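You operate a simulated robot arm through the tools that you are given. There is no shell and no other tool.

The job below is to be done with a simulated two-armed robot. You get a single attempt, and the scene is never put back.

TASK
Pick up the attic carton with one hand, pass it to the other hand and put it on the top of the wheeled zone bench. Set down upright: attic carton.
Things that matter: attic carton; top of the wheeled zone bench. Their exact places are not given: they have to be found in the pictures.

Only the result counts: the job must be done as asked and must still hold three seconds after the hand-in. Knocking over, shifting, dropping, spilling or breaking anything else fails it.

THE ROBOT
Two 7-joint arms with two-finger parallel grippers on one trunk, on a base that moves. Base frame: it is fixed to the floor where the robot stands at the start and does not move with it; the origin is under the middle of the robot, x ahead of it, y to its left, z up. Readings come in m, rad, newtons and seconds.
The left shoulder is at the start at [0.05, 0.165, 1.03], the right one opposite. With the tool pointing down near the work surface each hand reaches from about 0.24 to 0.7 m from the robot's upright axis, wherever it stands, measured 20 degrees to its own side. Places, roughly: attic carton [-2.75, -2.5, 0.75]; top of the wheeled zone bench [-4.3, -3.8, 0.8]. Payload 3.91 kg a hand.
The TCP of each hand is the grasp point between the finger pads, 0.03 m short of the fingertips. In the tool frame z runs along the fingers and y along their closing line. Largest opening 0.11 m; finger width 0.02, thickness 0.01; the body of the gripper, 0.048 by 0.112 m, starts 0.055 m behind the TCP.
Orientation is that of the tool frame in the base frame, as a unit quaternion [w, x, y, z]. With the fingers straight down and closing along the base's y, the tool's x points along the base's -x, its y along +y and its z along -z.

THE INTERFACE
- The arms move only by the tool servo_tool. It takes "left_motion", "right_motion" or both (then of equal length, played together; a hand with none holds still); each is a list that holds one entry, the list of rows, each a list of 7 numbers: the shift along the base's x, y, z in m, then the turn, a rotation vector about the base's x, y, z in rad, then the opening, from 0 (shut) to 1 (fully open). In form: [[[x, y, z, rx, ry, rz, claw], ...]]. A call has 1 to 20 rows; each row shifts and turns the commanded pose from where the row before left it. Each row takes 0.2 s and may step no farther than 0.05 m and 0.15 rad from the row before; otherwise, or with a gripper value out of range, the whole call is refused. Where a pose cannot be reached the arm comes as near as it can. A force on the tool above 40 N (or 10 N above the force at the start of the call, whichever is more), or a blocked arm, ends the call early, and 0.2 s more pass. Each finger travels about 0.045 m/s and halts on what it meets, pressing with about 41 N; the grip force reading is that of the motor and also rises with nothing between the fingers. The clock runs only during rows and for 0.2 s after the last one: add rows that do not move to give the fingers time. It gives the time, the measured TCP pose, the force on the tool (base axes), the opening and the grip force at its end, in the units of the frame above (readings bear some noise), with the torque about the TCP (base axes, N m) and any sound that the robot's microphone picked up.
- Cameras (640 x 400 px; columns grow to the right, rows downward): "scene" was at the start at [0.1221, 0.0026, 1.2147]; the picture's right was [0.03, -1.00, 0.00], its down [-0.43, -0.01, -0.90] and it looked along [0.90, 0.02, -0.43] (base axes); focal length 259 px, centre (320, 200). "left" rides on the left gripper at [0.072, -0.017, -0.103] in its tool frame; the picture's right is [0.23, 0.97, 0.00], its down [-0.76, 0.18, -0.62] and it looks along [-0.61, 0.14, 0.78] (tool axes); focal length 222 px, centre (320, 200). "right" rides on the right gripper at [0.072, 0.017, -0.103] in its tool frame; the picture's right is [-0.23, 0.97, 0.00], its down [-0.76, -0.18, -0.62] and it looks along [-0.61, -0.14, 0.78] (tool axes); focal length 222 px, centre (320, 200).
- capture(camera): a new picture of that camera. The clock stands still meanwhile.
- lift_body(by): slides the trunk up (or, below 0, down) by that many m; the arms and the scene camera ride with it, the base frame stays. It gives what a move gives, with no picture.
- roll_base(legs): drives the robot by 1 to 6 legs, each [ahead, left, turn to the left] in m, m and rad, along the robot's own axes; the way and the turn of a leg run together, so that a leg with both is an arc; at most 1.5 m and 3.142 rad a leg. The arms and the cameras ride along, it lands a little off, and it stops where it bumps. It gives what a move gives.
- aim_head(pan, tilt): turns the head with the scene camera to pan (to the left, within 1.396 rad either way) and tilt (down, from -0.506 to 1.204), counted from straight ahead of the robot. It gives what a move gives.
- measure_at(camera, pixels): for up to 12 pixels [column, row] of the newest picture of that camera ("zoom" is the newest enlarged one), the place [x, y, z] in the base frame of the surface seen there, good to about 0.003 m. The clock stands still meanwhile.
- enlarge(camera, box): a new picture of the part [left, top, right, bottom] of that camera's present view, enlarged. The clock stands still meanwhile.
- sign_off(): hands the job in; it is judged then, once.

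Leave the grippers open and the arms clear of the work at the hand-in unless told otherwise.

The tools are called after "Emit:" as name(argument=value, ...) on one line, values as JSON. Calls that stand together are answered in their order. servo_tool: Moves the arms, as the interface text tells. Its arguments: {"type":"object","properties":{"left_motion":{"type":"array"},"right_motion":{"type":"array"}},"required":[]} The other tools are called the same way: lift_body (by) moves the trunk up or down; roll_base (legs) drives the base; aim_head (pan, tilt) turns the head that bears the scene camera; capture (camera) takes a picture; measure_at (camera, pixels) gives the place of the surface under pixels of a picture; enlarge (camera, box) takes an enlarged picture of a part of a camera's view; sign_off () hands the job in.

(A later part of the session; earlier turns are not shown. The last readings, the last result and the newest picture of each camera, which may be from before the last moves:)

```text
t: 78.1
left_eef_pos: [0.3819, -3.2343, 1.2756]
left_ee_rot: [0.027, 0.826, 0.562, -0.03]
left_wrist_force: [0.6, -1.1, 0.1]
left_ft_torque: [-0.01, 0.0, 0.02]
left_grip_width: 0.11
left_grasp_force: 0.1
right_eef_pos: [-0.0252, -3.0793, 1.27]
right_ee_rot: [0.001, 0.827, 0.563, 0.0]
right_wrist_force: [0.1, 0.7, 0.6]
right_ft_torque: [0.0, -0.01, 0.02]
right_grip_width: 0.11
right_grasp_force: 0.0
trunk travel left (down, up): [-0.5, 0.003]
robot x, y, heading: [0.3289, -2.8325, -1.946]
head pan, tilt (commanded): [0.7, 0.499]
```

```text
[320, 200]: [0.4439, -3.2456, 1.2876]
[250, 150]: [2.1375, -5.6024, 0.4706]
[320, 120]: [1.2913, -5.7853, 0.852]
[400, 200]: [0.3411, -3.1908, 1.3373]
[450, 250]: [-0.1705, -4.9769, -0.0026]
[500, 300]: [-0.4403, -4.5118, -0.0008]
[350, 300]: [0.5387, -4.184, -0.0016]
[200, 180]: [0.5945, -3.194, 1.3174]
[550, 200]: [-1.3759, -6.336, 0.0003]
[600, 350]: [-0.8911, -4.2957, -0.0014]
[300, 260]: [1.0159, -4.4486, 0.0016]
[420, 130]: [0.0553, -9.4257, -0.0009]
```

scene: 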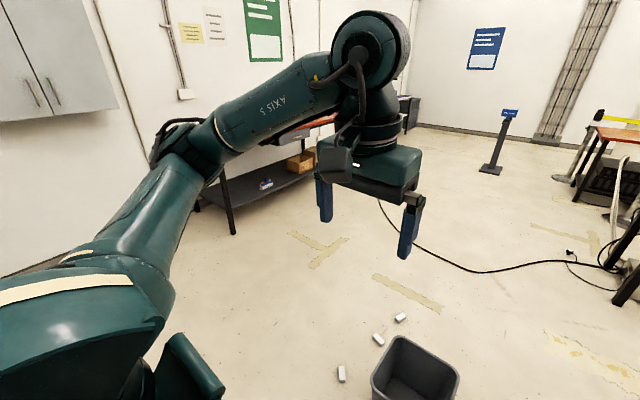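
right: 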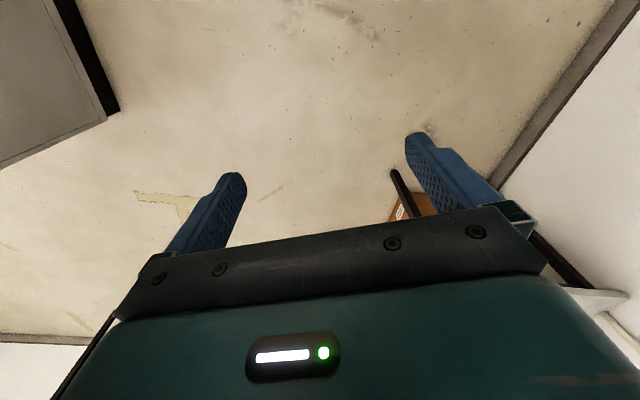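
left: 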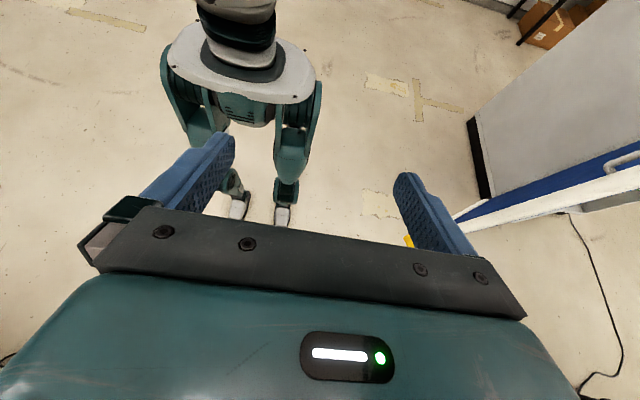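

There is plenty of room on the left. Three white pieces of litter lie at (341, 375), (378, 340) and (401, 318). I measure them before choosing the track.

Emit:
measure_at(camera="scene", pixels=[[341, 373], [378, 340], [401, 318], [375, 375], [405, 340], [455, 375]])

```text
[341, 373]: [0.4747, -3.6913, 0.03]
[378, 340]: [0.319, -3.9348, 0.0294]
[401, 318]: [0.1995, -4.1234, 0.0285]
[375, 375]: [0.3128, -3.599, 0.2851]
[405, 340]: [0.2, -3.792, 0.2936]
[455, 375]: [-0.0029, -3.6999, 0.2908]
```

The nearest piece is at [0.475, -3.69]. I sidestep another 1.0 m left to clear bin and litter, then go 1.5 m ahead to the level of the aisle.

Emit:
roll_base(legs=[[0, 1.0, 0], [1.5, 0, 0]])

Emit:
aim_head(pan=-1.2, tilt=0.45)

Emit:
capture(camera="scene")

```text
t: 94.4
left_eef_pos: [0.8045, -5.0176, 1.2757]
left_ee_rot: [0.027, 0.821, 0.57, -0.03]
left_wrist_force: [0.4, 0.0, -0.2]
left_ft_torque: [-0.02, 0.0, -0.01]
left_grip_width: 0.11
left_grasp_force: 0.0
right_eef_pos: [0.3961, -4.8671, 1.269]
right_ee_rot: [0.0, 0.823, 0.568, 0.0]
right_wrist_force: [0.4, 0.2, -0.2]
right_ft_torque: [-0.01, -0.05, -0.01]
right_grip_width: 0.1098
right_grasp_force: 0.0
trunk travel left (down, up): [-0.5, 0.003]
robot x, y, heading: [0.7435, -4.6183, -1.933]
head pan, tilt (commanded): [0.7, 0.499]
```

```text
t: 96.3
left_eef_pos: [0.8041, -5.0199, 1.2758]
left_ee_rot: [0.028, 0.82, 0.57, -0.029]
left_wrist_force: [-0.2, -0.1, -0.1]
left_ft_torque: [0.01, -0.02, -0.01]
left_grip_width: 0.1098
left_grasp_force: 0.1
right_eef_pos: [0.396, -4.8687, 1.2696]
right_ee_rot: [0.001, 0.822, 0.569, -0.001]
right_wrist_force: [0.0, 0.5, 0.2]
right_ft_torque: [0.02, 0.0, -0.04]
right_grip_width: 0.1099
right_grasp_force: 0.1
trunk travel left (down, up): [-0.5, 0.003]
robot x, y, heading: [0.7399, -4.6177, -1.931]
head pan, tilt (commanded): [-1.201, 0.45]
```

```text
taken
```

scene: 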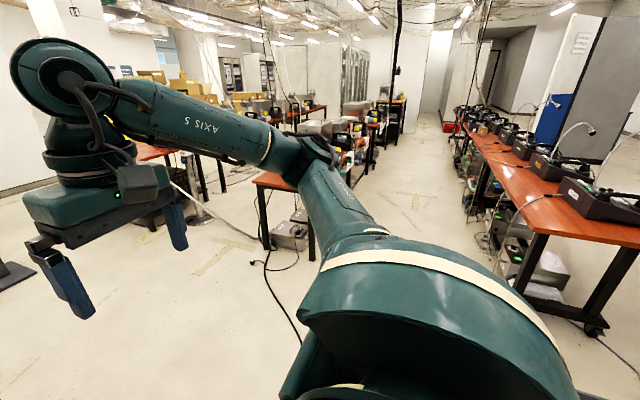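

The aisle (around (430, 200)) is open, with only cables near row 2. I measure the floor cables and the row edges, then turn round by 3.14 rad here in the open so that I face row 1 from behind.

Emit:
measure_at(camera="scene", pixels=[[275, 290], [300, 340], [255, 262], [312, 235], [480, 185], [545, 290], [465, 160], [350, 185], [440, 220], [430, 150], [500, 260], [300, 262]])

Emit:
enlarge(camera="scene", box=[300, 60, 560, 240])

Emit:
roll_base(legs=[[0, 0, 3.14]])

```text
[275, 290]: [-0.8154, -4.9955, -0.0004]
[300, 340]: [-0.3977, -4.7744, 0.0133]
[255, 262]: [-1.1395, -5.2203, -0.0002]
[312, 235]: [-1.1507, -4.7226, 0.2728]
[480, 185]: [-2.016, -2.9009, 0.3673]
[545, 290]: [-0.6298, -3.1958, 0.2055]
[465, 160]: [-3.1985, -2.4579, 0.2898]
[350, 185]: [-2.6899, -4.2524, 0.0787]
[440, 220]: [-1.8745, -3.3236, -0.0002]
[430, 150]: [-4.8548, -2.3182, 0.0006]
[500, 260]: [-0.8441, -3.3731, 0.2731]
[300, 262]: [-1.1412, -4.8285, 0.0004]
```

```text
2.22 times, centred on (430, 150) of scene
```

zoom: 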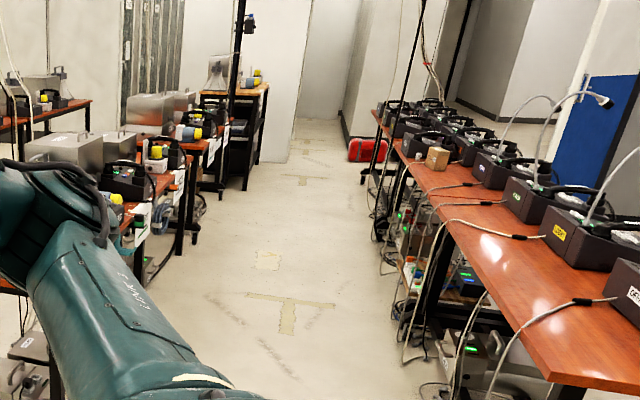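

```text
t: 104.0
left_eef_pos: [0.6951, -4.2162, 1.2756]
left_ee_rot: [0.03, -0.554, 0.832, 0.027]
left_wrist_force: [0.2, -0.3, -0.9]
left_ft_torque: [0.0, 0.02, -0.02]
left_grip_width: 0.1099
left_grasp_force: 0.2
right_eef_pos: [1.0977, -4.3816, 1.2706]
right_ee_rot: [0.0, -0.553, 0.833, 0.0]
right_wrist_force: [-0.8, 0.5, -0.4]
right_ft_torque: [0.03, 0.0, 0.01]
right_grip_width: 0.11
right_grasp_force: 0.0
trunk travel left (down, up): [-0.5, 0.003]
robot x, y, heading: [0.7449, -4.6142, 1.175]
head pan, tilt (commanded): [-1.201, 0.45]
```

The aisle floor is open. Cables hang from the rear of row 1 to the floor, so I keep to the aisle's middle line, about 1.13 m behind row 1's front. I correct the heading by 0.033 rad, sidestep 2.4 m left along the aisle, then look again.

Emit:
roll_base(legs=[[0, 0, 0.033], [0, 1.2, 0], [0, 1.2, 0]])

Emit:
aim_head(pan=0.9, tilt=0.5)

Emit:
capture(camera="scene")

```text
t: 125.6
left_eef_pos: [-1.5513, -3.3331, 1.2757]
left_ee_rot: [0.03, -0.559, 0.828, 0.027]
left_wrist_force: [0.2, -0.4, 0.4]
left_ft_torque: [-0.01, 0.0, -0.01]
left_grip_width: 0.11
left_grasp_force: 0.0
right_eef_pos: [-1.1472, -3.4937, 1.2695]
right_ee_rot: [0.0, -0.559, 0.829, 0.0]
right_wrist_force: [0.2, -0.3, 0.3]
right_ft_torque: [0.0, -0.05, -0.03]
right_grip_width: 0.1101
right_grasp_force: 0.1
trunk travel left (down, up): [-0.5, 0.003]
robot x, y, heading: [-1.5016, -3.7355, 1.188]
head pan, tilt (commanded): [-1.201, 0.45]
```

```text
t: 127.6
left_eef_pos: [-1.552, -3.333, 1.2751]
left_ee_rot: [0.03, -0.559, 0.828, 0.026]
left_wrist_force: [-0.5, 0.6, 0.6]
left_ft_torque: [0.01, -0.01, -0.02]
left_grip_width: 0.1103
left_grasp_force: 0.0
right_eef_pos: [-1.1473, -3.4942, 1.2696]
right_ee_rot: [0.001, -0.558, 0.83, 0.0]
right_wrist_force: [-0.9, 0.8, -0.2]
right_ft_torque: [0.01, 0.01, -0.01]
right_grip_width: 0.1099
right_grasp_force: 0.0
trunk travel left (down, up): [-0.5, 0.003]
robot x, y, heading: [-1.4997, -3.7381, 1.185]
head pan, tilt (commanded): [0.901, 0.499]
```

```text
taken
```

scene: 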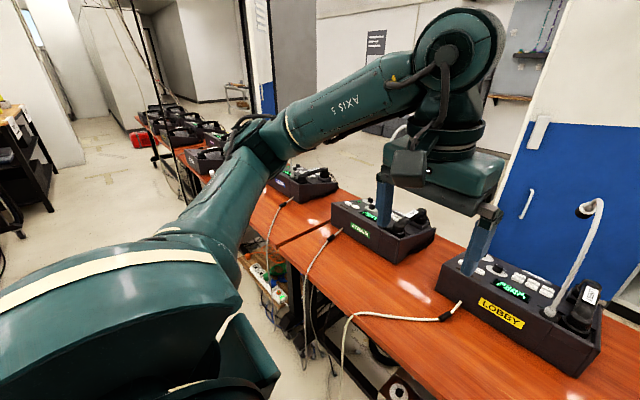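

I am in the aisle behind row 1. Cables hang from the bench's rear edge, for example at (345, 330), and dark lines hang from the ceiling near (130, 60). I measure these.

Emit:
measure_at(camera="scene", pixels=[[342, 345], [305, 350], [130, 60], [155, 80], [170, 170], [180, 190], [265, 250], [340, 130], [370, 360], [100, 40], [270, 300], [205, 165]])

Emit:
aim_head(pan=1.35, tilt=0.3)

Emit:
capture(camera="scene")

```text
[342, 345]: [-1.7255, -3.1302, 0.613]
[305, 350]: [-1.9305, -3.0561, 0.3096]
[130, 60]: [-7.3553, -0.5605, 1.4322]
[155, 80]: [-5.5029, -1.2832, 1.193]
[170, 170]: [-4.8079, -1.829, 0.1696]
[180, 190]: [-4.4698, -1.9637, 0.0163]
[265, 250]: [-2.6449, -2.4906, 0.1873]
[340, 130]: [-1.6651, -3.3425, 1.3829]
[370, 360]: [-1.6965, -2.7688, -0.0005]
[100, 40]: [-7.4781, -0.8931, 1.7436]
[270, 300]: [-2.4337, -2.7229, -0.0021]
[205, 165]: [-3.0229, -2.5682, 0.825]
```

```text
t: 128.5
left_eef_pos: [-1.5512, -3.3324, 1.2749]
left_ee_rot: [0.03, -0.559, 0.828, 0.027]
left_wrist_force: [-0.6, 0.0, 0.2]
left_ft_torque: [0.01, 0.01, 0.01]
left_grip_width: 0.11
left_grasp_force: 0.0
right_eef_pos: [-1.1466, -3.4943, 1.2695]
right_ee_rot: [0.002, -0.559, 0.829, 0.001]
right_wrist_force: [-0.7, -0.2, 0.1]
right_ft_torque: [-0.04, 0.0, 0.02]
right_grip_width: 0.1098
right_grasp_force: 0.0
trunk travel left (down, up): [-0.5, 0.003]
robot x, y, heading: [-1.4999, -3.7346, 1.187]
head pan, tilt (commanded): [1.349, 0.3]
```

```text
taken
```

scene: 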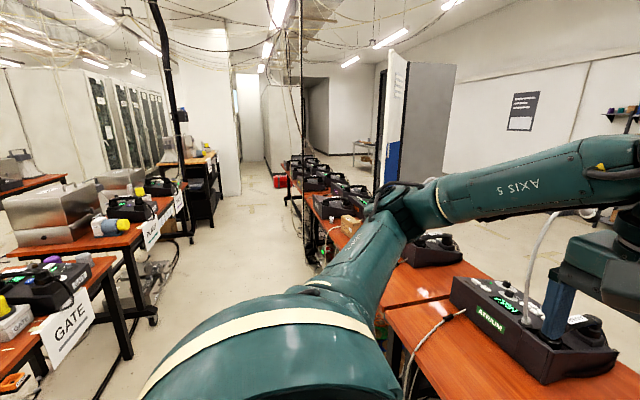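

A dark cable hangs from the ceiling at columns 298–306 near row 1. I enlarge that part to measure it and see how near it is to the carton.

Emit:
enlarge(camera="scene", box=[260, 60, 420, 160])

Emit:
enlarge(camera="scene", box=[260, 150, 420, 250])

```text
4.00 times, centred on (340, 110) of scene
```

zoom: 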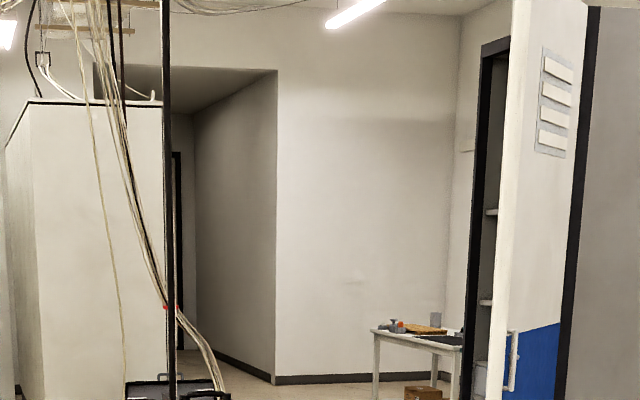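

```text
4.00 times, centred on (340, 200) of scene
```

zoom: 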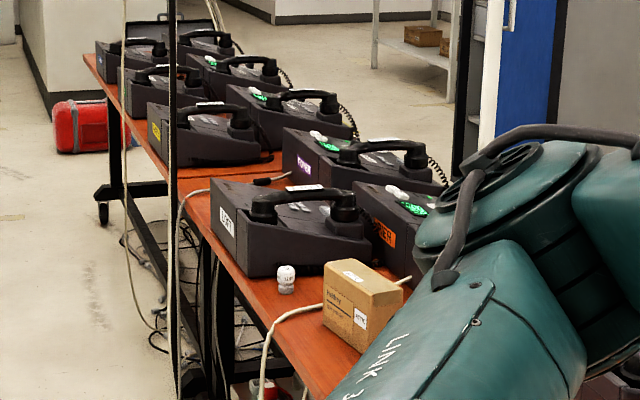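

The carton is at zoom (360, 300), and a thin dark upright runs at zoom x≈172 with pale cords beside it. I measure these and the carton's corners.

Emit:
measure_at(camera="zoom", pixels=[[172, 60], [172, 150], [173, 250], [176, 340], [125, 150], [168, 260], [325, 300], [362, 345], [358, 285], [400, 290], [287, 280], [265, 350]])

```text
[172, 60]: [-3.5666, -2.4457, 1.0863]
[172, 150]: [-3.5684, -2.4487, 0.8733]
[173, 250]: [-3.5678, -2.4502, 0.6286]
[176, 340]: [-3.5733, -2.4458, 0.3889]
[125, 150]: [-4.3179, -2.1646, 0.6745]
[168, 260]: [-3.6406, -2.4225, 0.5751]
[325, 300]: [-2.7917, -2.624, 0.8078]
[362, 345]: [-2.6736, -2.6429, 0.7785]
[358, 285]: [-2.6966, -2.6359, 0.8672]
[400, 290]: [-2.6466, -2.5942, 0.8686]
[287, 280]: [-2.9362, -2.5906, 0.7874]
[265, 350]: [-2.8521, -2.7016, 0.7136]
```

The dark upright hangs at [-3.57, -2.45], right at row 1's rear edge and about 0.85 m past the carton along the row, so I must stay off it. The carton stands near [-2.72, -2.60], with its top at z≈0.868. I sidestep 1.72 m left and 0.1 m nearer, so the carton will be in the right hand's reach.

Emit:
roll_base(legs=[[0, 0, 0.02], [0, 0.86, 0], [0.08, 0.86, 0]])

Emit:
aim_head(pan=-0.2, tilt=0.75)

Emit:
capture(camera="scene")

```text
t: 144.1
left_eef_pos: [-3.1188, -2.6485, 1.2753]
left_ee_rot: [0.03, -0.569, 0.821, 0.028]
left_wrist_force: [0.3, 0.5, 0.4]
left_ft_torque: [0.02, -0.05, -0.02]
left_grip_width: 0.1102
left_grasp_force: 0.0
right_eef_pos: [-2.7107, -2.798, 1.2688]
right_ee_rot: [0.001, -0.569, 0.822, 0.0]
right_wrist_force: [0.2, -0.2, -0.1]
right_ft_torque: [-0.01, -0.01, -0.02]
right_grip_width: 0.1103
right_grasp_force: 0.1
trunk travel left (down, up): [-0.5, 0.003]
robot x, y, heading: [-3.0587, -3.0454, 1.211]
head pan, tilt (commanded): [1.349, 0.3]
```

```text
t: 145.7
left_eef_pos: [-3.1189, -2.6488, 1.275]
left_ee_rot: [0.03, -0.569, 0.822, 0.027]
left_wrist_force: [0.2, 0.6, 0.2]
left_ft_torque: [-0.01, 0.0, -0.02]
left_grip_width: 0.1101
left_grasp_force: 0.1
right_eef_pos: [-2.7105, -2.8003, 1.2702]
right_ee_rot: [0.001, -0.569, 0.822, 0.001]
right_wrist_force: [0.9, 0.2, 0.4]
right_ft_torque: [0.0, 0.01, -0.01]
right_grip_width: 0.1101
right_grasp_force: 0.1
trunk travel left (down, up): [-0.5, 0.003]
robot x, y, heading: [-3.058, -3.0502, 1.208]
head pan, tilt (commanded): [-0.201, 0.75]
```

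```text
taken
```

scene: 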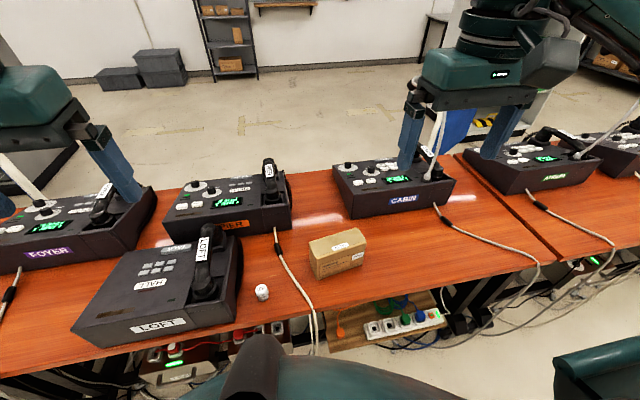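

The carton is at (338, 253) just ahead, with the LOFT device and a small knob (262, 291) to its left and cables on both sides. I enlarge it and measure its edges.

Emit:
enlarge(camera="scene", box=[250, 195, 410, 295])

```text
4.00 times, centred on (330, 245) of scene
```

zoom: 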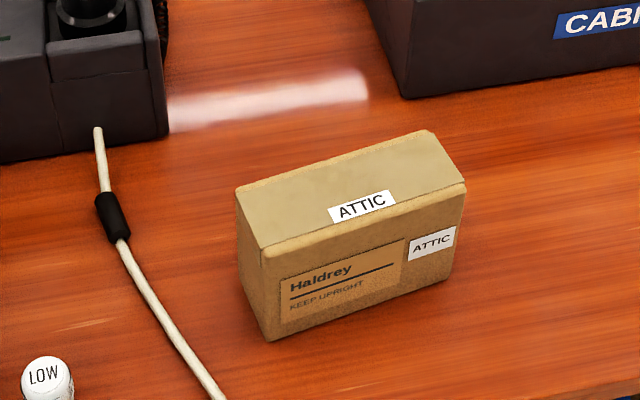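

Emit:
measure_at(camera="zoom", pixels=[[244, 192], [427, 138], [460, 183], [270, 250], [268, 333], [455, 285], [350, 190], [350, 270], [250, 250], [330, 370], [200, 370], [150, 290]])

```text
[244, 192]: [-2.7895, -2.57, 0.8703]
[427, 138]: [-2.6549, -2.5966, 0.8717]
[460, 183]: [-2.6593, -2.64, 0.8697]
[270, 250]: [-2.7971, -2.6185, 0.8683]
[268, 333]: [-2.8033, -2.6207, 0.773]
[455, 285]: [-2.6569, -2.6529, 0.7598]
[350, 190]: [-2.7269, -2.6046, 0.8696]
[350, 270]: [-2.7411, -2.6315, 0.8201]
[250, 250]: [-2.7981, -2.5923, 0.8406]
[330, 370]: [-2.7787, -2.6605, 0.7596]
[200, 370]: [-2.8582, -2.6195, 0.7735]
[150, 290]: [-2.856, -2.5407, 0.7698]
```

The carton measures about 0.15 m long, 0.063 m deep and 0.113 m high. Its centre is near [-2.719, -2.600] and its long axis runs along [0.98, -0.19]. I will grip across the short side with the right hand. First, high above it, I turn the right hand +1.74 rad about the vertical and shift it over the carton.

Emit:
servo_tool(right_motion=[[[0.0014, 0.0163, 0, 0, 0, 0.145, 1], [0.0014, 0.0163, 0, 0, 0, 0.145, 1], [0.0014, 0.0163, 0, 0, 0, 0.145, 1], [0.0014, 0.0163, 0, 0, 0, 0.145, 1], [0.0014, 0.0163, 0, 0, 0, 0.145, 1], [0.0014, 0.0163, 0, 0, 0, 0.145, 1], [0.0014, 0.0163, 0, 0, 0, 0.145, 1], [0.0014, 0.0163, 0, 0, 0, 0.145, 1], [0.0014, 0.0163, 0, 0, 0, 0.145, 1], [0.0014, 0.0163, 0, 0, 0, 0.145, 1], [0.0014, 0.0163, 0, 0, 0, 0.145, 1], [0.0014, 0.0163, 0, 0, 0, 0.145, 1], [0, 0, 0, 0, 0, 0, 1]]])

Emit:
capture(camera="scene")

Emit:
capture(camera="right")

```text
t: 148.5
left_eef_pos: [-3.118, -2.6486, 1.2752]
left_ee_rot: [0.03, -0.569, 0.822, 0.027]
left_wrist_force: [-0.2, -0.9, -0.5]
left_ft_torque: [0.0, -0.02, 0.03]
left_grip_width: 0.1099
left_grasp_force: 0.0
right_eef_pos: [-2.909, -2.7977, 1.2409]
right_ee_rot: [-0.001, 0.995, -0.097, 0.0]
right_wrist_force: [0.5, 0.0, 0.1]
right_ft_torque: [-0.01, 0.02, -0.07]
right_grip_width: 0.1099
right_grasp_force: 0.0
right hand out of reach, approached as far as the arm can: row 7, 8, 9, 10, 11, 12
trunk travel left (down, up): [-0.5, 0.003]
robot x, y, heading: [-3.0552, -3.0507, 1.211]
head pan, tilt (commanded): [-0.201, 0.75]
```

```text
taken
```

scene: 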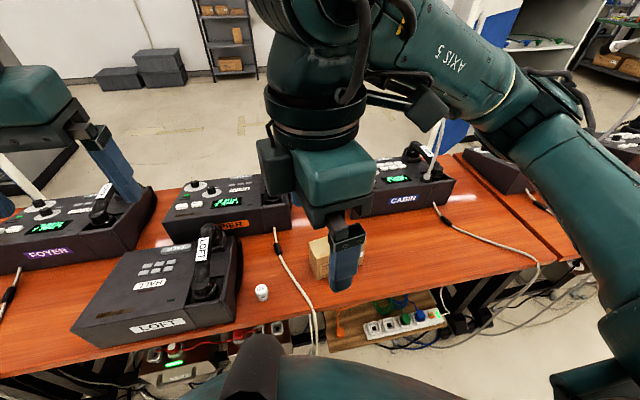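

```text
taken
```

right: 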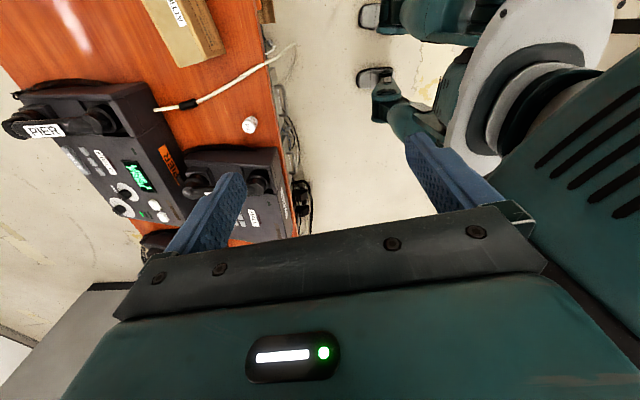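

The turn was reached, but the position drifted inward to [-2.909, -2.798] because the arm is cramped at shoulder height. I move the hand over the carton while lowering it to z≈1.07, which should give the arm more room and is still well above everything.

Emit:
servo_tool(right_motion=[[[0.024, 0.0215, -0.019, 0, 0, 0, 1], [0.024, 0.0215, -0.019, 0, 0, 0, 1], [0.024, 0.0215, -0.019, 0, 0, 0, 1], [0.024, 0.0215, -0.019, 0, 0, 0, 1], [0.024, 0.0215, -0.019, 0, 0, 0, 1], [0.024, 0.0215, -0.019, 0, 0, 0, 1], [0.024, 0.0215, -0.019, 0, 0, 0, 1], [0.024, 0.0215, -0.019, 0, 0, 0, 1], [0.023, 0.0215, -0.019, 0, 0, 0, 1], [0, 0, 0, 0, 0, 0, 1]]])

Emit:
capture(camera="scene")

```text
t: 150.7
left_eef_pos: [-3.1192, -2.6486, 1.2768]
left_ee_rot: [0.03, -0.569, 0.821, 0.027]
left_wrist_force: [0.7, 0.2, 0.0]
left_ft_torque: [0.0, -0.01, -0.02]
left_grip_width: 0.1102
left_grasp_force: 0.0
right_eef_pos: [-2.8976, -2.8074, 1.1817]
right_ee_rot: [-0.001, 0.995, -0.097, -0.001]
right_wrist_force: [0.3, 0.0, 0.6]
right_ft_torque: [0.04, 0.01, 0.03]
right_grip_width: 0.1102
right_grasp_force: 0.0
right hand out of reach, approached as far as the arm can: row 1, 2, 3, 4, 5, 6, 7, 8, 9
trunk travel left (down, up): [-0.5, 0.003]
robot x, y, heading: [-3.0581, -3.0485, 1.211]
head pan, tilt (commanded): [-0.201, 0.75]
```

```text
taken
```

scene: 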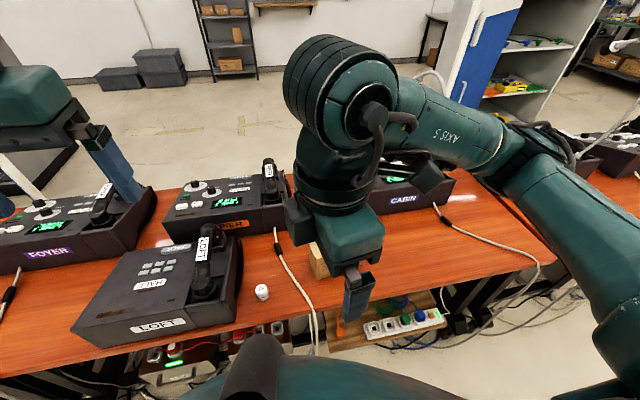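

Closing across the carton with this turn direction hits the wrist's limit. I turn the right hand back the other way. The first 12 rows return it to its former facing, pulling it up and outward a bit, and then I go on to the opposite facing.

Emit:
servo_tool(right_motion=[[[0.008, 0.0, 0.005, 0, 0, -0.145, 1], [0.008, 0.0, 0.005, 0, 0, -0.145, 1], [0.008, 0.0, 0.005, 0, 0, -0.145, 1], [0.008, 0.0, 0.005, 0, 0, -0.145, 1], [0.01, 0.0, 0.005, 0, 0, -0.145, 1], [0.012, 0.0, 0.005, 0, 0, -0.145, 1], [0.016, 0.005, 0, 0, 0, -0.145, 1], [0.018, 0.01, 0, 0, 0, -0.145, 1], [0.02, 0.015, 0, 0, 0, -0.145, 1], [0.02, 0.02, 0, 0, 0, -0.145, 1], [0.02, 0.03, 0, 0, 0, -0.145, 1], [0.02, 0.03, 0, 0, 0, -0.145, 1], [0.02, 0.03, 0, 0, 0, 0, 1], [0, 0, 0, 0, 0, 0, 1]]])

```text
t: 153.7
left_eef_pos: [-3.118, -2.6485, 1.2749]
left_ee_rot: [0.031, -0.57, 0.821, 0.027]
left_wrist_force: [0.6, 1.0, -0.3]
left_ft_torque: [0.0, -0.01, 0.01]
left_grip_width: 0.1101
left_grasp_force: 0.0
right_eef_pos: [-2.7096, -2.669, 1.2142]
right_ee_rot: [0.001, -0.569, 0.823, 0.0]
right_wrist_force: [-0.4, 0.5, 0.0]
right_ft_torque: [-0.02, 0.01, -0.01]
right_grip_width: 0.1101
right_grasp_force: 0.0
trunk travel left (down, up): [-0.5, 0.003]
robot x, y, heading: [-3.0579, -3.0527, 1.208]
head pan, tilt (commanded): [-0.201, 0.75]
```

The hand is back in its first facing at [-2.710, -2.669, 1.214]. Now I turn it -1.40 rad while lowering it to z≈1.08 over the gripping point [-2.689, -2.605], which is slightly right of the carton's middle.

Emit:
servo_tool(right_motion=[[[0.002, 0.0064, -0.0134, 0, 0, -0.14, 1], [0.002, 0.0064, -0.0134, 0, 0, -0.14, 1], [0.002, 0.0064, -0.0134, 0, 0, -0.14, 1], [0.002, 0.0064, -0.0134, 0, 0, -0.14, 1], [0.002, 0.0064, -0.0134, 0, 0, -0.14, 1], [0.002, 0.0064, -0.0134, 0, 0, -0.14, 1], [0.002, 0.0064, -0.0134, 0, 0, -0.14, 1], [0.002, 0.0064, -0.0134, 0, 0, -0.14, 1], [0.002, 0.0064, -0.0134, 0, 0, -0.14, 1], [0.002, 0.0064, -0.0134, 0, 0, -0.14, 1], [0, 0, 0, 0, 0, 0, 1]]])

Emit:
capture(camera="scene")

Emit:
capture(camera="right")

```text
t: 156.1
left_eef_pos: [-3.118, -2.649, 1.2753]
left_ee_rot: [0.03, -0.569, 0.821, 0.028]
left_wrist_force: [-0.3, 0.2, -0.4]
left_ft_torque: [-0.01, 0.01, -0.02]
left_grip_width: 0.1101
left_grasp_force: 0.0
right_eef_pos: [-2.6883, -2.6041, 1.0784]
right_ee_rot: [0.001, 0.096, 0.995, 0.0]
right_wrist_force: [-0.7, 0.4, 0.2]
right_ft_torque: [-0.02, 0.0, 0.0]
right_grip_width: 0.1103
right_grasp_force: 0.0
trunk travel left (down, up): [-0.5, 0.003]
robot x, y, heading: [-3.0555, -3.0476, 1.213]
head pan, tilt (commanded): [-0.201, 0.75]
```

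```text
taken
```

scene: 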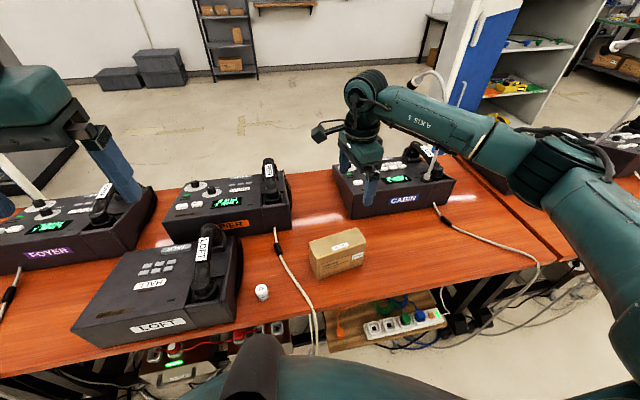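

```text
taken
```

right: 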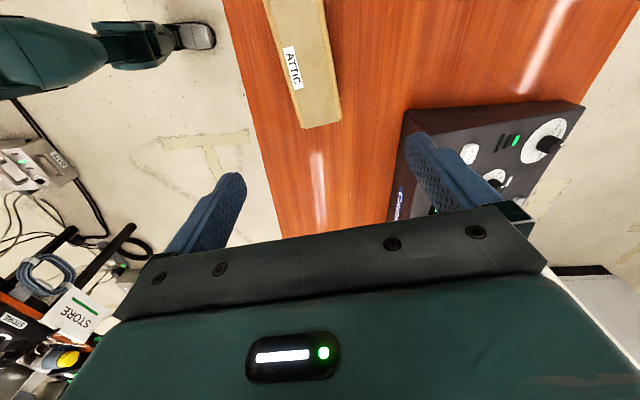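

The pose was reached: the hand is above the carton and faces the right way. I measure the carton again in the right camera's picture, at its end corners (303, 127), (341, 119) and along its edges, to centre the fingers.

Emit:
measure_at(camera="right", pixels=[[303, 124], [338, 116], [271, 10], [322, 8], [290, 80], [331, 70], [310, 60], [285, 40], [327, 40], [430, 130], [500, 105]])

```text
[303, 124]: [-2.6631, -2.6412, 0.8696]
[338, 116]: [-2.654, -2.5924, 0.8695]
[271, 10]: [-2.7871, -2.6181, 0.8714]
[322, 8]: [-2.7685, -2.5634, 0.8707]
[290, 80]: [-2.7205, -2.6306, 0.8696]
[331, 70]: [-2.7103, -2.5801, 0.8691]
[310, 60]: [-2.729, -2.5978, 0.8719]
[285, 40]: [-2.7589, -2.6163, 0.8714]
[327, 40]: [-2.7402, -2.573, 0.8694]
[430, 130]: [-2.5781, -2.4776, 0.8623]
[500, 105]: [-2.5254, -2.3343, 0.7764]
```

The carton's mid-line lies about 6 mm nearer than the hand's. I shift -0.0064 m in y, trim the turn slightly, and descend to z≈0.832, so the fingertips reach about 0.80 and the palm stays above the 0.870 top.

Emit:
servo_tool(right_motion=[[[-0.0012, -0.0064, -0.02, 0, 0, -0.015, 1], [0, 0, -0.025, 0, 0, 0, 1], [0, 0, -0.025, 0, 0, 0, 1], [0, 0, -0.025, 0, 0, 0, 1], [0, 0, -0.025, 0, 0, 0, 1], [0, 0, -0.025, 0, 0, 0, 1], [0, 0, -0.025, 0, 0, 0, 1], [0, 0, -0.025, 0, 0, 0, 1], [0, 0, -0.02, 0, 0, 0, 1], [0, 0, -0.016, 0, 0, 0, 1], [0, 0, -0.0155, 0, 0, 0, 1], [0, 0, 0, 0, 0, 0, 1]]])

Emit:
capture(camera="right")

Emit:
enlarge(camera="scene", box=[240, 150, 480, 300])

```text
t: 158.7
left_eef_pos: [-3.1181, -2.6485, 1.2758]
left_ee_rot: [0.03, -0.569, 0.821, 0.028]
left_wrist_force: [0.4, -0.3, 0.6]
left_ft_torque: [0.04, -0.01, 0.02]
left_grip_width: 0.1097
left_grasp_force: 0.0
right_eef_pos: [-2.6895, -2.6122, 0.8324]
right_ee_rot: [0.001, 0.102, 0.995, 0.0]
right_wrist_force: [-0.9, -0.3, -0.1]
right_ft_torque: [-0.01, 0.0, -0.01]
right_grip_width: 0.1101
right_grasp_force: 0.0
trunk travel left (down, up): [-0.5, 0.003]
robot x, y, heading: [-3.0543, -3.0495, 1.208]
head pan, tilt (commanded): [-0.201, 0.75]
```

```text
taken
```

right: 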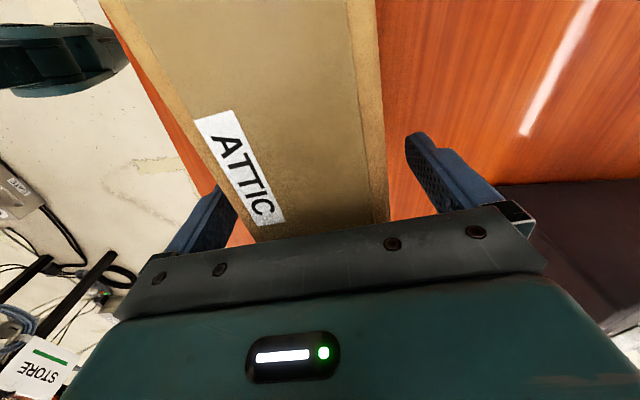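

```text
2.67 times, centred on (360, 225) of scene
```

zoom: 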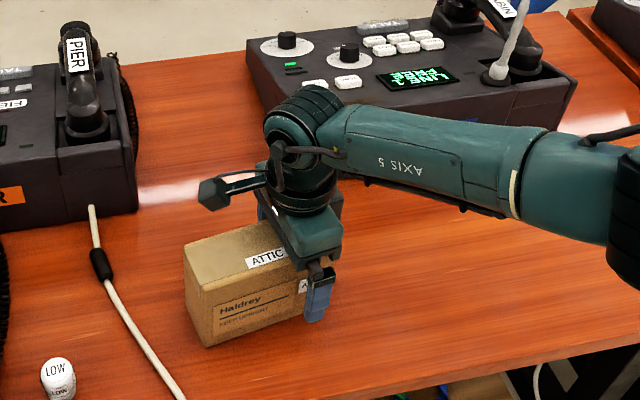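

The fingers straddle the carton, with a gap visible on both sides. I close the right gripper with the hand held still.

Emit:
servo_tool(right_motion=[[[0, 0, 0, 0, 0, 0, 0.7], [0, 0, 0, 0, 0, 0, 0.55], [0, 0, 0, 0, 0, 0, 0.4], [0, 0, 0, 0, 0, 0, 0.2], [0, 0, 0, 0, 0, 0, 0], [0, 0, 0, 0, 0, 0, 0], [0, 0, 0, 0, 0, 0, 0]]])

Emit:
capture(camera="right")

```text
t: 160.3
left_eef_pos: [-3.1185, -2.6478, 1.2745]
left_ee_rot: [0.031, -0.569, 0.821, 0.027]
left_wrist_force: [-0.6, -0.5, -0.3]
left_ft_torque: [0.02, -0.02, -0.03]
left_grip_width: 0.1098
left_grasp_force: 0.2
right_eef_pos: [-2.6901, -2.6119, 0.8318]
right_ee_rot: [0.001, 0.102, 0.995, 0.0]
right_wrist_force: [0.0, 1.1, 0.5]
right_ft_torque: [0.05, 0.1, 0.09]
right_grip_width: 0.0616
right_grasp_force: 41.2
trunk travel left (down, up): [-0.5, 0.003]
robot x, y, heading: [-3.0592, -3.0507, 1.21]
head pan, tilt (commanded): [-0.201, 0.75]
```

```text
taken
```

right: 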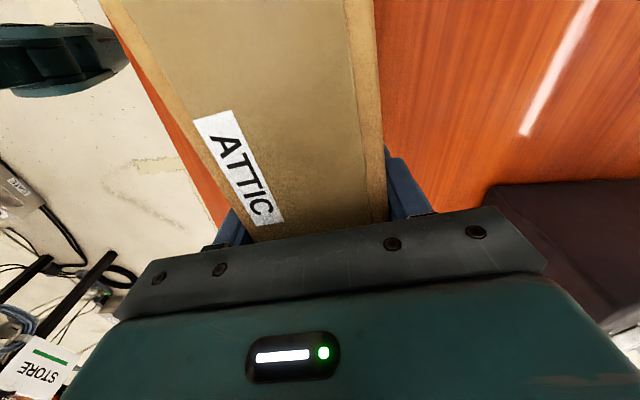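

The grip holds at 0.0616 m with 41 N. I lift straight up by 0.10 m and check that the carton comes along level.

Emit:
servo_tool(right_motion=[[[0, 0, 0.01, 0, 0, 0, 0], [0, 0, 0.015, 0, 0, 0, 0], [0, 0, 0.025, 0, 0, 0, 0], [0, 0, 0.025, 0, 0, 0, 0], [0, 0, 0.025, 0, 0, 0, 0], [0, 0, 0, 0, 0, 0, 0]]])

Emit:
capture(camera="right")

Emit:
enlarge(camera="scene", box=[240, 130, 480, 280])

```text
t: 161.7
left_eef_pos: [-3.1182, -2.6487, 1.2755]
left_ee_rot: [0.03, -0.569, 0.821, 0.026]
left_wrist_force: [-0.6, 0.2, -0.7]
left_ft_torque: [-0.04, -0.01, -0.01]
left_grip_width: 0.11
left_grasp_force: 0.2
right_eef_pos: [-2.6912, -2.6109, 0.9326]
right_ee_rot: [0.001, 0.103, 0.995, -0.001]
right_wrist_force: [0.2, -0.4, -4.2]
right_ft_torque: [-0.02, -0.14, -0.02]
right_grip_width: 0.0621
right_grasp_force: 41.1
trunk travel left (down, up): [-0.5, 0.003]
robot x, y, heading: [-3.0545, -3.0457, 1.21]
head pan, tilt (commanded): [-0.201, 0.75]
```

```text
taken
```

right: 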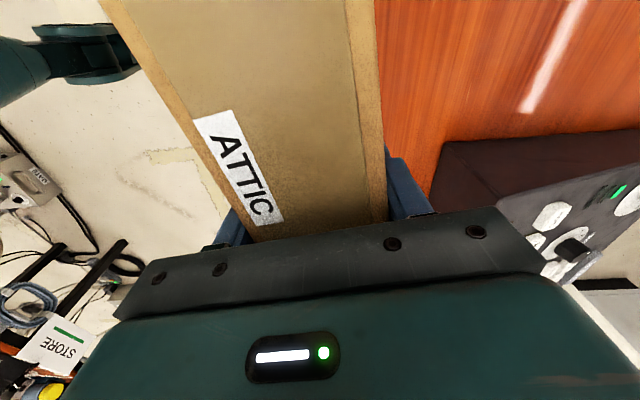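

```text
2.67 times, centred on (360, 205) of scene
```

zoom: 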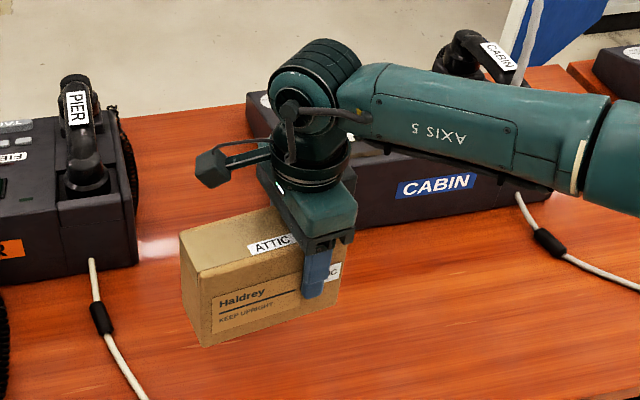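

The carton comes up level, and the force reading gives a weight of about 4.2 N. I lift on to z≈1.16, well above all the devices, before backing into the aisle.

Emit:
servo_tool(right_motion=[[[0, 0, 0.03, 0, 0, 0, 0], [0, 0, 0.04, 0, 0, 0, 0], [0, 0, 0.04, 0, 0, 0, 0], [0, 0, 0.04, 0, 0, 0, 0], [0, 0, 0.04, 0, 0, 0, 0], [0, 0, 0.035, 0, 0, 0, 0], [0, 0, 0, 0, 0, 0, 0]]])

Emit:
roll_base(legs=[[-0.17, 0, 0]])

Emit:
capture(camera="scene")

```text
t: 163.3
left_eef_pos: [-3.1175, -2.648, 1.2761]
left_ee_rot: [0.029, -0.569, 0.821, 0.026]
left_wrist_force: [-0.3, 0.4, 0.9]
left_ft_torque: [0.01, 0.03, 0.03]
left_grip_width: 0.1099
left_grasp_force: 0.1
right_eef_pos: [-2.689, -2.613, 1.1585]
right_ee_rot: [0.001, 0.102, 0.995, -0.001]
right_wrist_force: [0.4, 0.9, -4.5]
right_ft_torque: [-0.02, -0.16, 0.0]
right_grip_width: 0.0618
right_grasp_force: 40.9
trunk travel left (down, up): [-0.5, 0.003]
robot x, y, heading: [-3.0576, -3.0493, 1.209]
head pan, tilt (commanded): [-0.201, 0.75]
```

```text
t: 164.8
left_eef_pos: [-3.1767, -2.8045, 1.2748]
left_ee_rot: [0.03, -0.569, 0.821, 0.028]
left_wrist_force: [-0.4, 0.2, 0.0]
left_ft_torque: [0.0, -0.01, -0.04]
left_grip_width: 0.1101
left_grasp_force: 0.1
right_eef_pos: [-2.7473, -2.7709, 1.1591]
right_ee_rot: [0.001, 0.104, 0.995, 0.0]
right_wrist_force: [0.0, 0.1, -4.2]
right_ft_torque: [-0.04, -0.16, 0.01]
right_grip_width: 0.062
right_grasp_force: 41.7
trunk travel left (down, up): [-0.5, 0.003]
robot x, y, heading: [-3.1147, -3.2066, 1.209]
head pan, tilt (commanded): [-0.201, 0.75]
```

```text
taken
```

scene: 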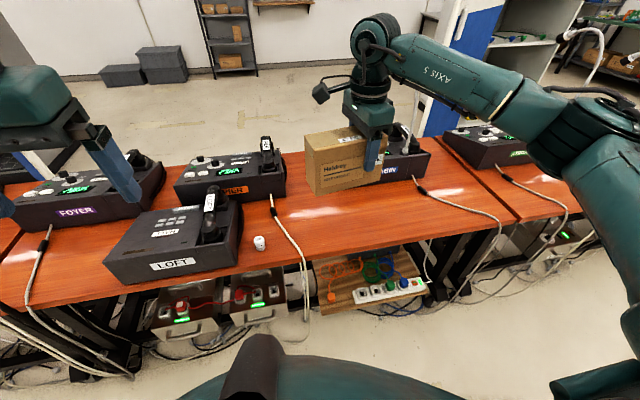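

I am backed off to the aisle's middle. Now I turn the right hand back +1.41 rad and bring it to 0.55 m straight ahead of me, so that the carton's free end points toward me for the hand-over.

Emit:
servo_tool(right_motion=[[[-0.0172, 0.0079, 0, 0, 0, 0.141, 0], [-0.0172, 0.0079, 0, 0, 0, 0.141, 0], [-0.0172, 0.0079, 0, 0, 0, 0.141, 0], [-0.0172, 0.0079, 0, 0, 0, 0.141, 0], [-0.0172, 0.0079, 0, 0, 0, 0.141, 0], [-0.0172, 0.0079, 0, 0, 0, 0.141, 0], [-0.0172, 0.0079, 0, 0, 0, 0.141, 0], [-0.0172, 0.0079, 0, 0, 0, 0.141, 0], [-0.0172, 0.0079, 0, 0, 0, 0.141, 0], [-0.0172, 0.0079, 0, 0, 0, 0.141, 0], [0, 0, 0, 0, 0, 0, 0]]])

Emit:
aim_head(pan=0.0, tilt=0.7)

Emit:
capture(camera="scene")

```text
t: 167.2
left_eef_pos: [-3.1776, -2.8041, 1.2767]
left_ee_rot: [0.029, -0.569, 0.821, 0.027]
left_wrist_force: [0.1, -0.1, 0.2]
left_ft_torque: [-0.03, 0.0, 0.02]
left_grip_width: 0.11
left_grasp_force: 0.2
right_eef_pos: [-2.9197, -2.6919, 1.1569]
right_ee_rot: [0.0, -0.566, 0.824, 0.001]
right_wrist_force: [0.8, 0.3, -4.4]
right_ft_torque: [0.18, -0.05, -0.03]
right_grip_width: 0.0619
right_grasp_force: 40.9
trunk travel left (down, up): [-0.5, 0.003]
robot x, y, heading: [-3.1175, -3.2058, 1.208]
head pan, tilt (commanded): [-0.201, 0.75]
```

```text
t: 167.9
left_eef_pos: [-3.1771, -2.8038, 1.2759]
left_ee_rot: [0.029, -0.569, 0.822, 0.026]
left_wrist_force: [0.0, 0.5, 0.1]
left_ft_torque: [0.0, -0.02, -0.01]
left_grip_width: 0.1099
left_grasp_force: 0.1
right_eef_pos: [-2.9199, -2.6914, 1.1583]
right_ee_rot: [0.0, -0.565, 0.825, 0.001]
right_wrist_force: [-0.2, -0.9, -4.4]
right_ft_torque: [0.15, -0.07, -0.02]
right_grip_width: 0.062
right_grasp_force: 41.0
trunk travel left (down, up): [-0.5, 0.003]
robot x, y, heading: [-3.1175, -3.2012, 1.206]
head pan, tilt (commanded): [0.0, 0.7]
```

```text
taken
```

scene: 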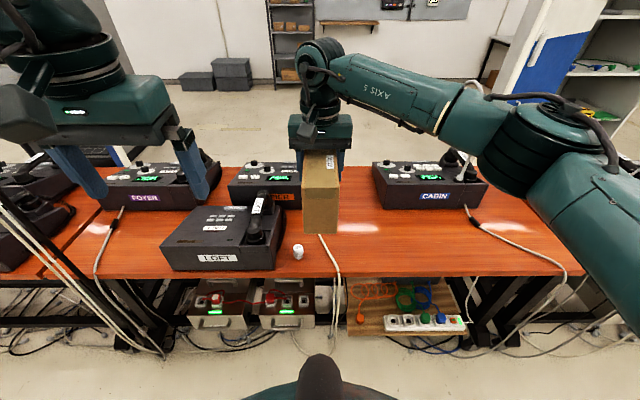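

The carton now hangs straight ahead at (320, 195). On the left I see a bundle of pale and dark cords from (0, 180) to (160, 350). I measure it so that the left elbow and later turns stay clear, and measure the carton too.

Emit:
measure_at(camera="scene", pixels=[[20, 210], [50, 245], [62, 262], [90, 292], [130, 330], [10, 190], [305, 190], [337, 190], [308, 228], [336, 228], [320, 175], [300, 252]])

Emit:
enlarge(camera="scene", box=[260, 110, 400, 250])

```text
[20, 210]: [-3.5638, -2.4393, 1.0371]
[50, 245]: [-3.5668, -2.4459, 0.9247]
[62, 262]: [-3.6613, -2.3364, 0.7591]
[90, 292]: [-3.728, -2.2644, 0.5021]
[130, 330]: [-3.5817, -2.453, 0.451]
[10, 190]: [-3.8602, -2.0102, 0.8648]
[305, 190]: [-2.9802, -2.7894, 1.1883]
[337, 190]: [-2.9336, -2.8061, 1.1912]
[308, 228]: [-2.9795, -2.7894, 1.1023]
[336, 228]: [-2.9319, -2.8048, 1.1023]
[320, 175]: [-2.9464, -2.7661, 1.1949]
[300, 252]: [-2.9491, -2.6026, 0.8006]
```

```text
2.86 times, centred on (330, 180) of scene
```

zoom: 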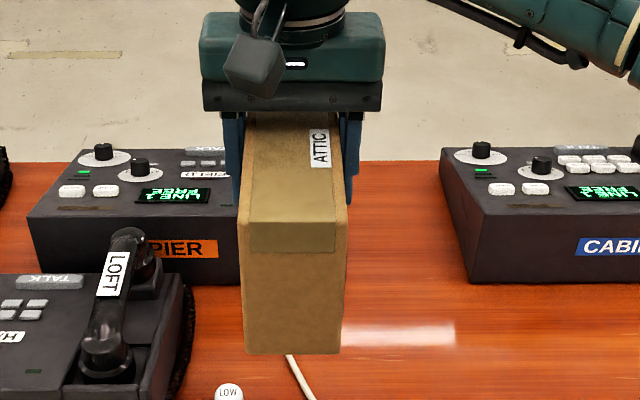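

The cords are the same hanging bundle at [-3.57, -2.45], well clear. For the hand-over I turn the carton a further -30° so its free end points toward the left arm, and move it slightly outward to 0.62 m ahead. The left hand moves clear to the left and makes its matching turn.

Emit:
servo_tool(right_motion=[[[0.0244, 0.01, 0, 0, 0, -0.131, 0], [0.0244, 0.01, 0, 0, 0, -0.131, 0], [0.0244, 0.01, 0, 0, 0, -0.131, 0], [0.0244, 0.01, 0, 0, 0, -0.131, 0], [0, 0, 0, 0, 0, 0, 0]]], left_motion=[[[0.0063, 0.0354, -0.0253, 0, 0, 0, 1], [0.0063, 0.0354, -0.0253, 0, 0, 0, 1], [0.0063, 0.0354, -0.0253, 0, 0, 0, 1], [0, 0, 0, 0, 0, -0.13, 1], [0, 0, 0, 0, 0, -0.13, 1]]])

Emit:
servo_tool(left_motion=[[[0, 0, 0, 0, 0, -0.13, 1], [0, 0, 0, 0, 0, -0.137, 1], [0, 0, 0, 0.0796, -0.0978, 0, 1], [0, 0, 0, 0.0796, -0.0978, 0, 1], [0, 0, 0, 0.0796, -0.0978, 0, 1], [0, 0, 0, 0.0796, -0.0978, 0, 1], [0, 0, 0, 0.0796, -0.0978, 0, 1], [0, 0, 0, 0.0796, -0.0978, 0, 1], [0, 0, 0, 0.0796, -0.0978, 0, 1], [0, 0, 0, 0, 0, 0, 1]]])

Emit:
capture(camera="scene")

Emit:
capture(camera="left")

```text
t: 169.1
left_eef_pos: [-3.1575, -2.6981, 1.198]
left_ee_rot: [0.034, -0.457, 0.889, 0.023]
left_wrist_force: [-1.0, 0.3, -0.3]
left_ft_torque: [-0.01, -0.01, -0.03]
left_grip_width: 0.11
left_grasp_force: 0.1
right_eef_pos: [-2.822, -2.6507, 1.1587]
right_ee_rot: [0.001, -0.332, 0.943, 0.0]
right_wrist_force: [-0.3, 0.4, -5.7]
right_ft_torque: [0.13, -0.12, -0.01]
right_grip_width: 0.062
right_grasp_force: 41.3
trunk travel left (down, up): [-0.5, 0.003]
robot x, y, heading: [-3.1161, -3.2053, 1.207]
head pan, tilt (commanded): [0.0, 0.7]
```

```text
t: 171.3
left_eef_pos: [-3.1576, -2.6978, 1.1988]
left_ee_rot: [0.435, -0.299, 0.834, 0.16]
left_wrist_force: [-0.4, -0.8, 0.1]
left_ft_torque: [0.0, 0.05, 0.01]
left_grip_width: 0.1099
left_grasp_force: 0.1
right_eef_pos: [-2.8216, -2.6511, 1.1597]
right_ee_rot: [0.001, -0.333, 0.943, 0.0]
right_wrist_force: [-0.2, -0.5, -4.3]
right_ft_torque: [0.12, -0.16, -0.02]
right_grip_width: 0.0617
right_grasp_force: 41.2
trunk travel left (down, up): [-0.5, 0.003]
robot x, y, heading: [-3.1186, -3.2064, 1.209]
head pan, tilt (commanded): [0.0, 0.7]
```

```text
taken
```

scene: 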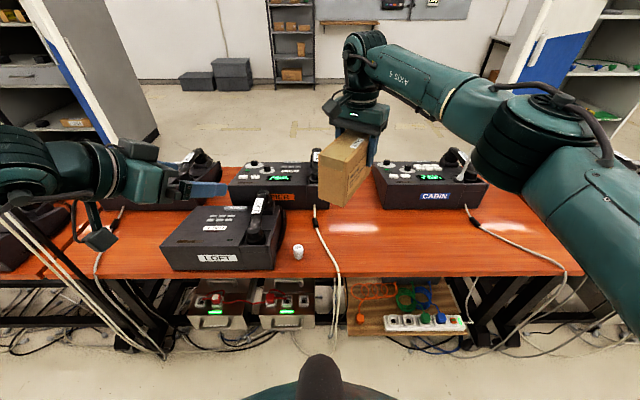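

```text
taken
```

left: 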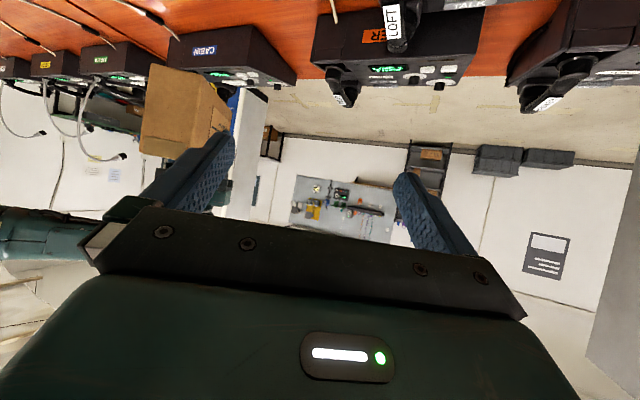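

Both hands now match: the left one points forward and down at 55°, along the carton's axis. I enlarge the carton in the head picture to measure its near end and top for the final approach.

Emit:
enlarge(camera="scene", box=[290, 100, 430, 220])

```text
3.33 times, centred on (360, 160) of scene
```

zoom: 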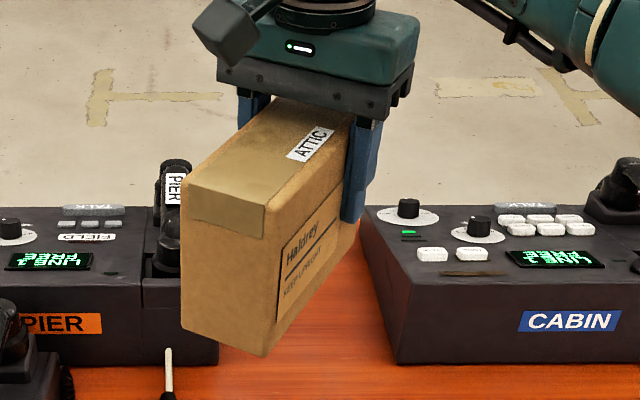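

Emit:
measure_at(camera="zoom", pixels=[[186, 215], [262, 240], [188, 320], [262, 345], [225, 280], [228, 212], [270, 160], [300, 300], [290, 250], [330, 120], [245, 110], [225, 35]])

```text
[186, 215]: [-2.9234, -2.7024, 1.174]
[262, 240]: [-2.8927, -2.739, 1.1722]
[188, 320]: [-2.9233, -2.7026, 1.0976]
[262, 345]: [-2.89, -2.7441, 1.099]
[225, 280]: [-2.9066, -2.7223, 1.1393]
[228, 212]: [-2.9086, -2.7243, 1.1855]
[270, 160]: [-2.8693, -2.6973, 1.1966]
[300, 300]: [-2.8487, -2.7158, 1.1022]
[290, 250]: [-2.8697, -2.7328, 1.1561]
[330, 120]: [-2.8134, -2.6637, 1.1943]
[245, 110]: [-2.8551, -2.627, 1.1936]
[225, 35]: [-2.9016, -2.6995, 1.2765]
```

The near end is centred at [-2.907, -2.722] with its top at z≈1.196. The right camera block sits above 1.25, out of the way. I bring the left hand to a start pose 0.10 m back along its axis, at [-2.955, -2.760, 1.199], with the fingers open.

Emit:
servo_tool(left_motion=[[[0.0338, -0.0103, 0, 0, 0, 0, 1], [0.0338, -0.0103, 0, 0, 0, 0, 1], [0.0338, -0.0103, 0, 0, 0, 0, 1], [0.0338, -0.0103, 0, 0, 0, 0, 1], [0.0338, -0.0103, 0, 0, 0, 0, 1], [0.0338, -0.0103, 0.0006, 0, 0, 0, 1], [0, 0, 0, 0, 0, 0, 1]]])

Emit:
capture(camera="scene")

Emit:
capture(camera="left")

```text
t: 172.9
left_eef_pos: [-2.9528, -2.7604, 1.2007]
left_ee_rot: [0.434, -0.301, 0.834, 0.16]
left_wrist_force: [0.3, 0.3, -0.6]
left_ft_torque: [-0.03, -0.03, -0.03]
left_grip_width: 0.11
left_grasp_force: 0.1
right_eef_pos: [-2.8224, -2.651, 1.1593]
right_ee_rot: [0.0, -0.332, 0.943, 0.0]
right_wrist_force: [-0.2, 0.6, -4.2]
right_ft_torque: [0.12, -0.12, 0.0]
right_grip_width: 0.0616
right_grasp_force: 40.6
trunk travel left (down, up): [-0.5, 0.003]
robot x, y, heading: [-3.1159, -3.2086, 1.209]
head pan, tilt (commanded): [0.0, 0.7]
```

```text
taken
```

scene: 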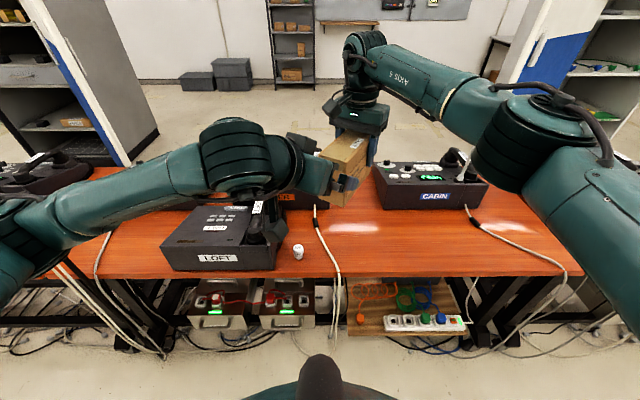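

```text
taken
```

left: 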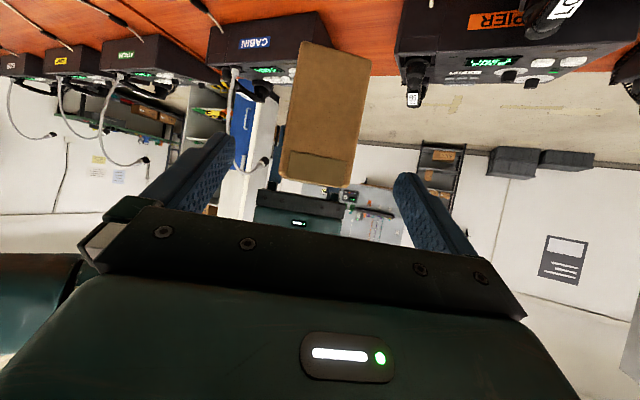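

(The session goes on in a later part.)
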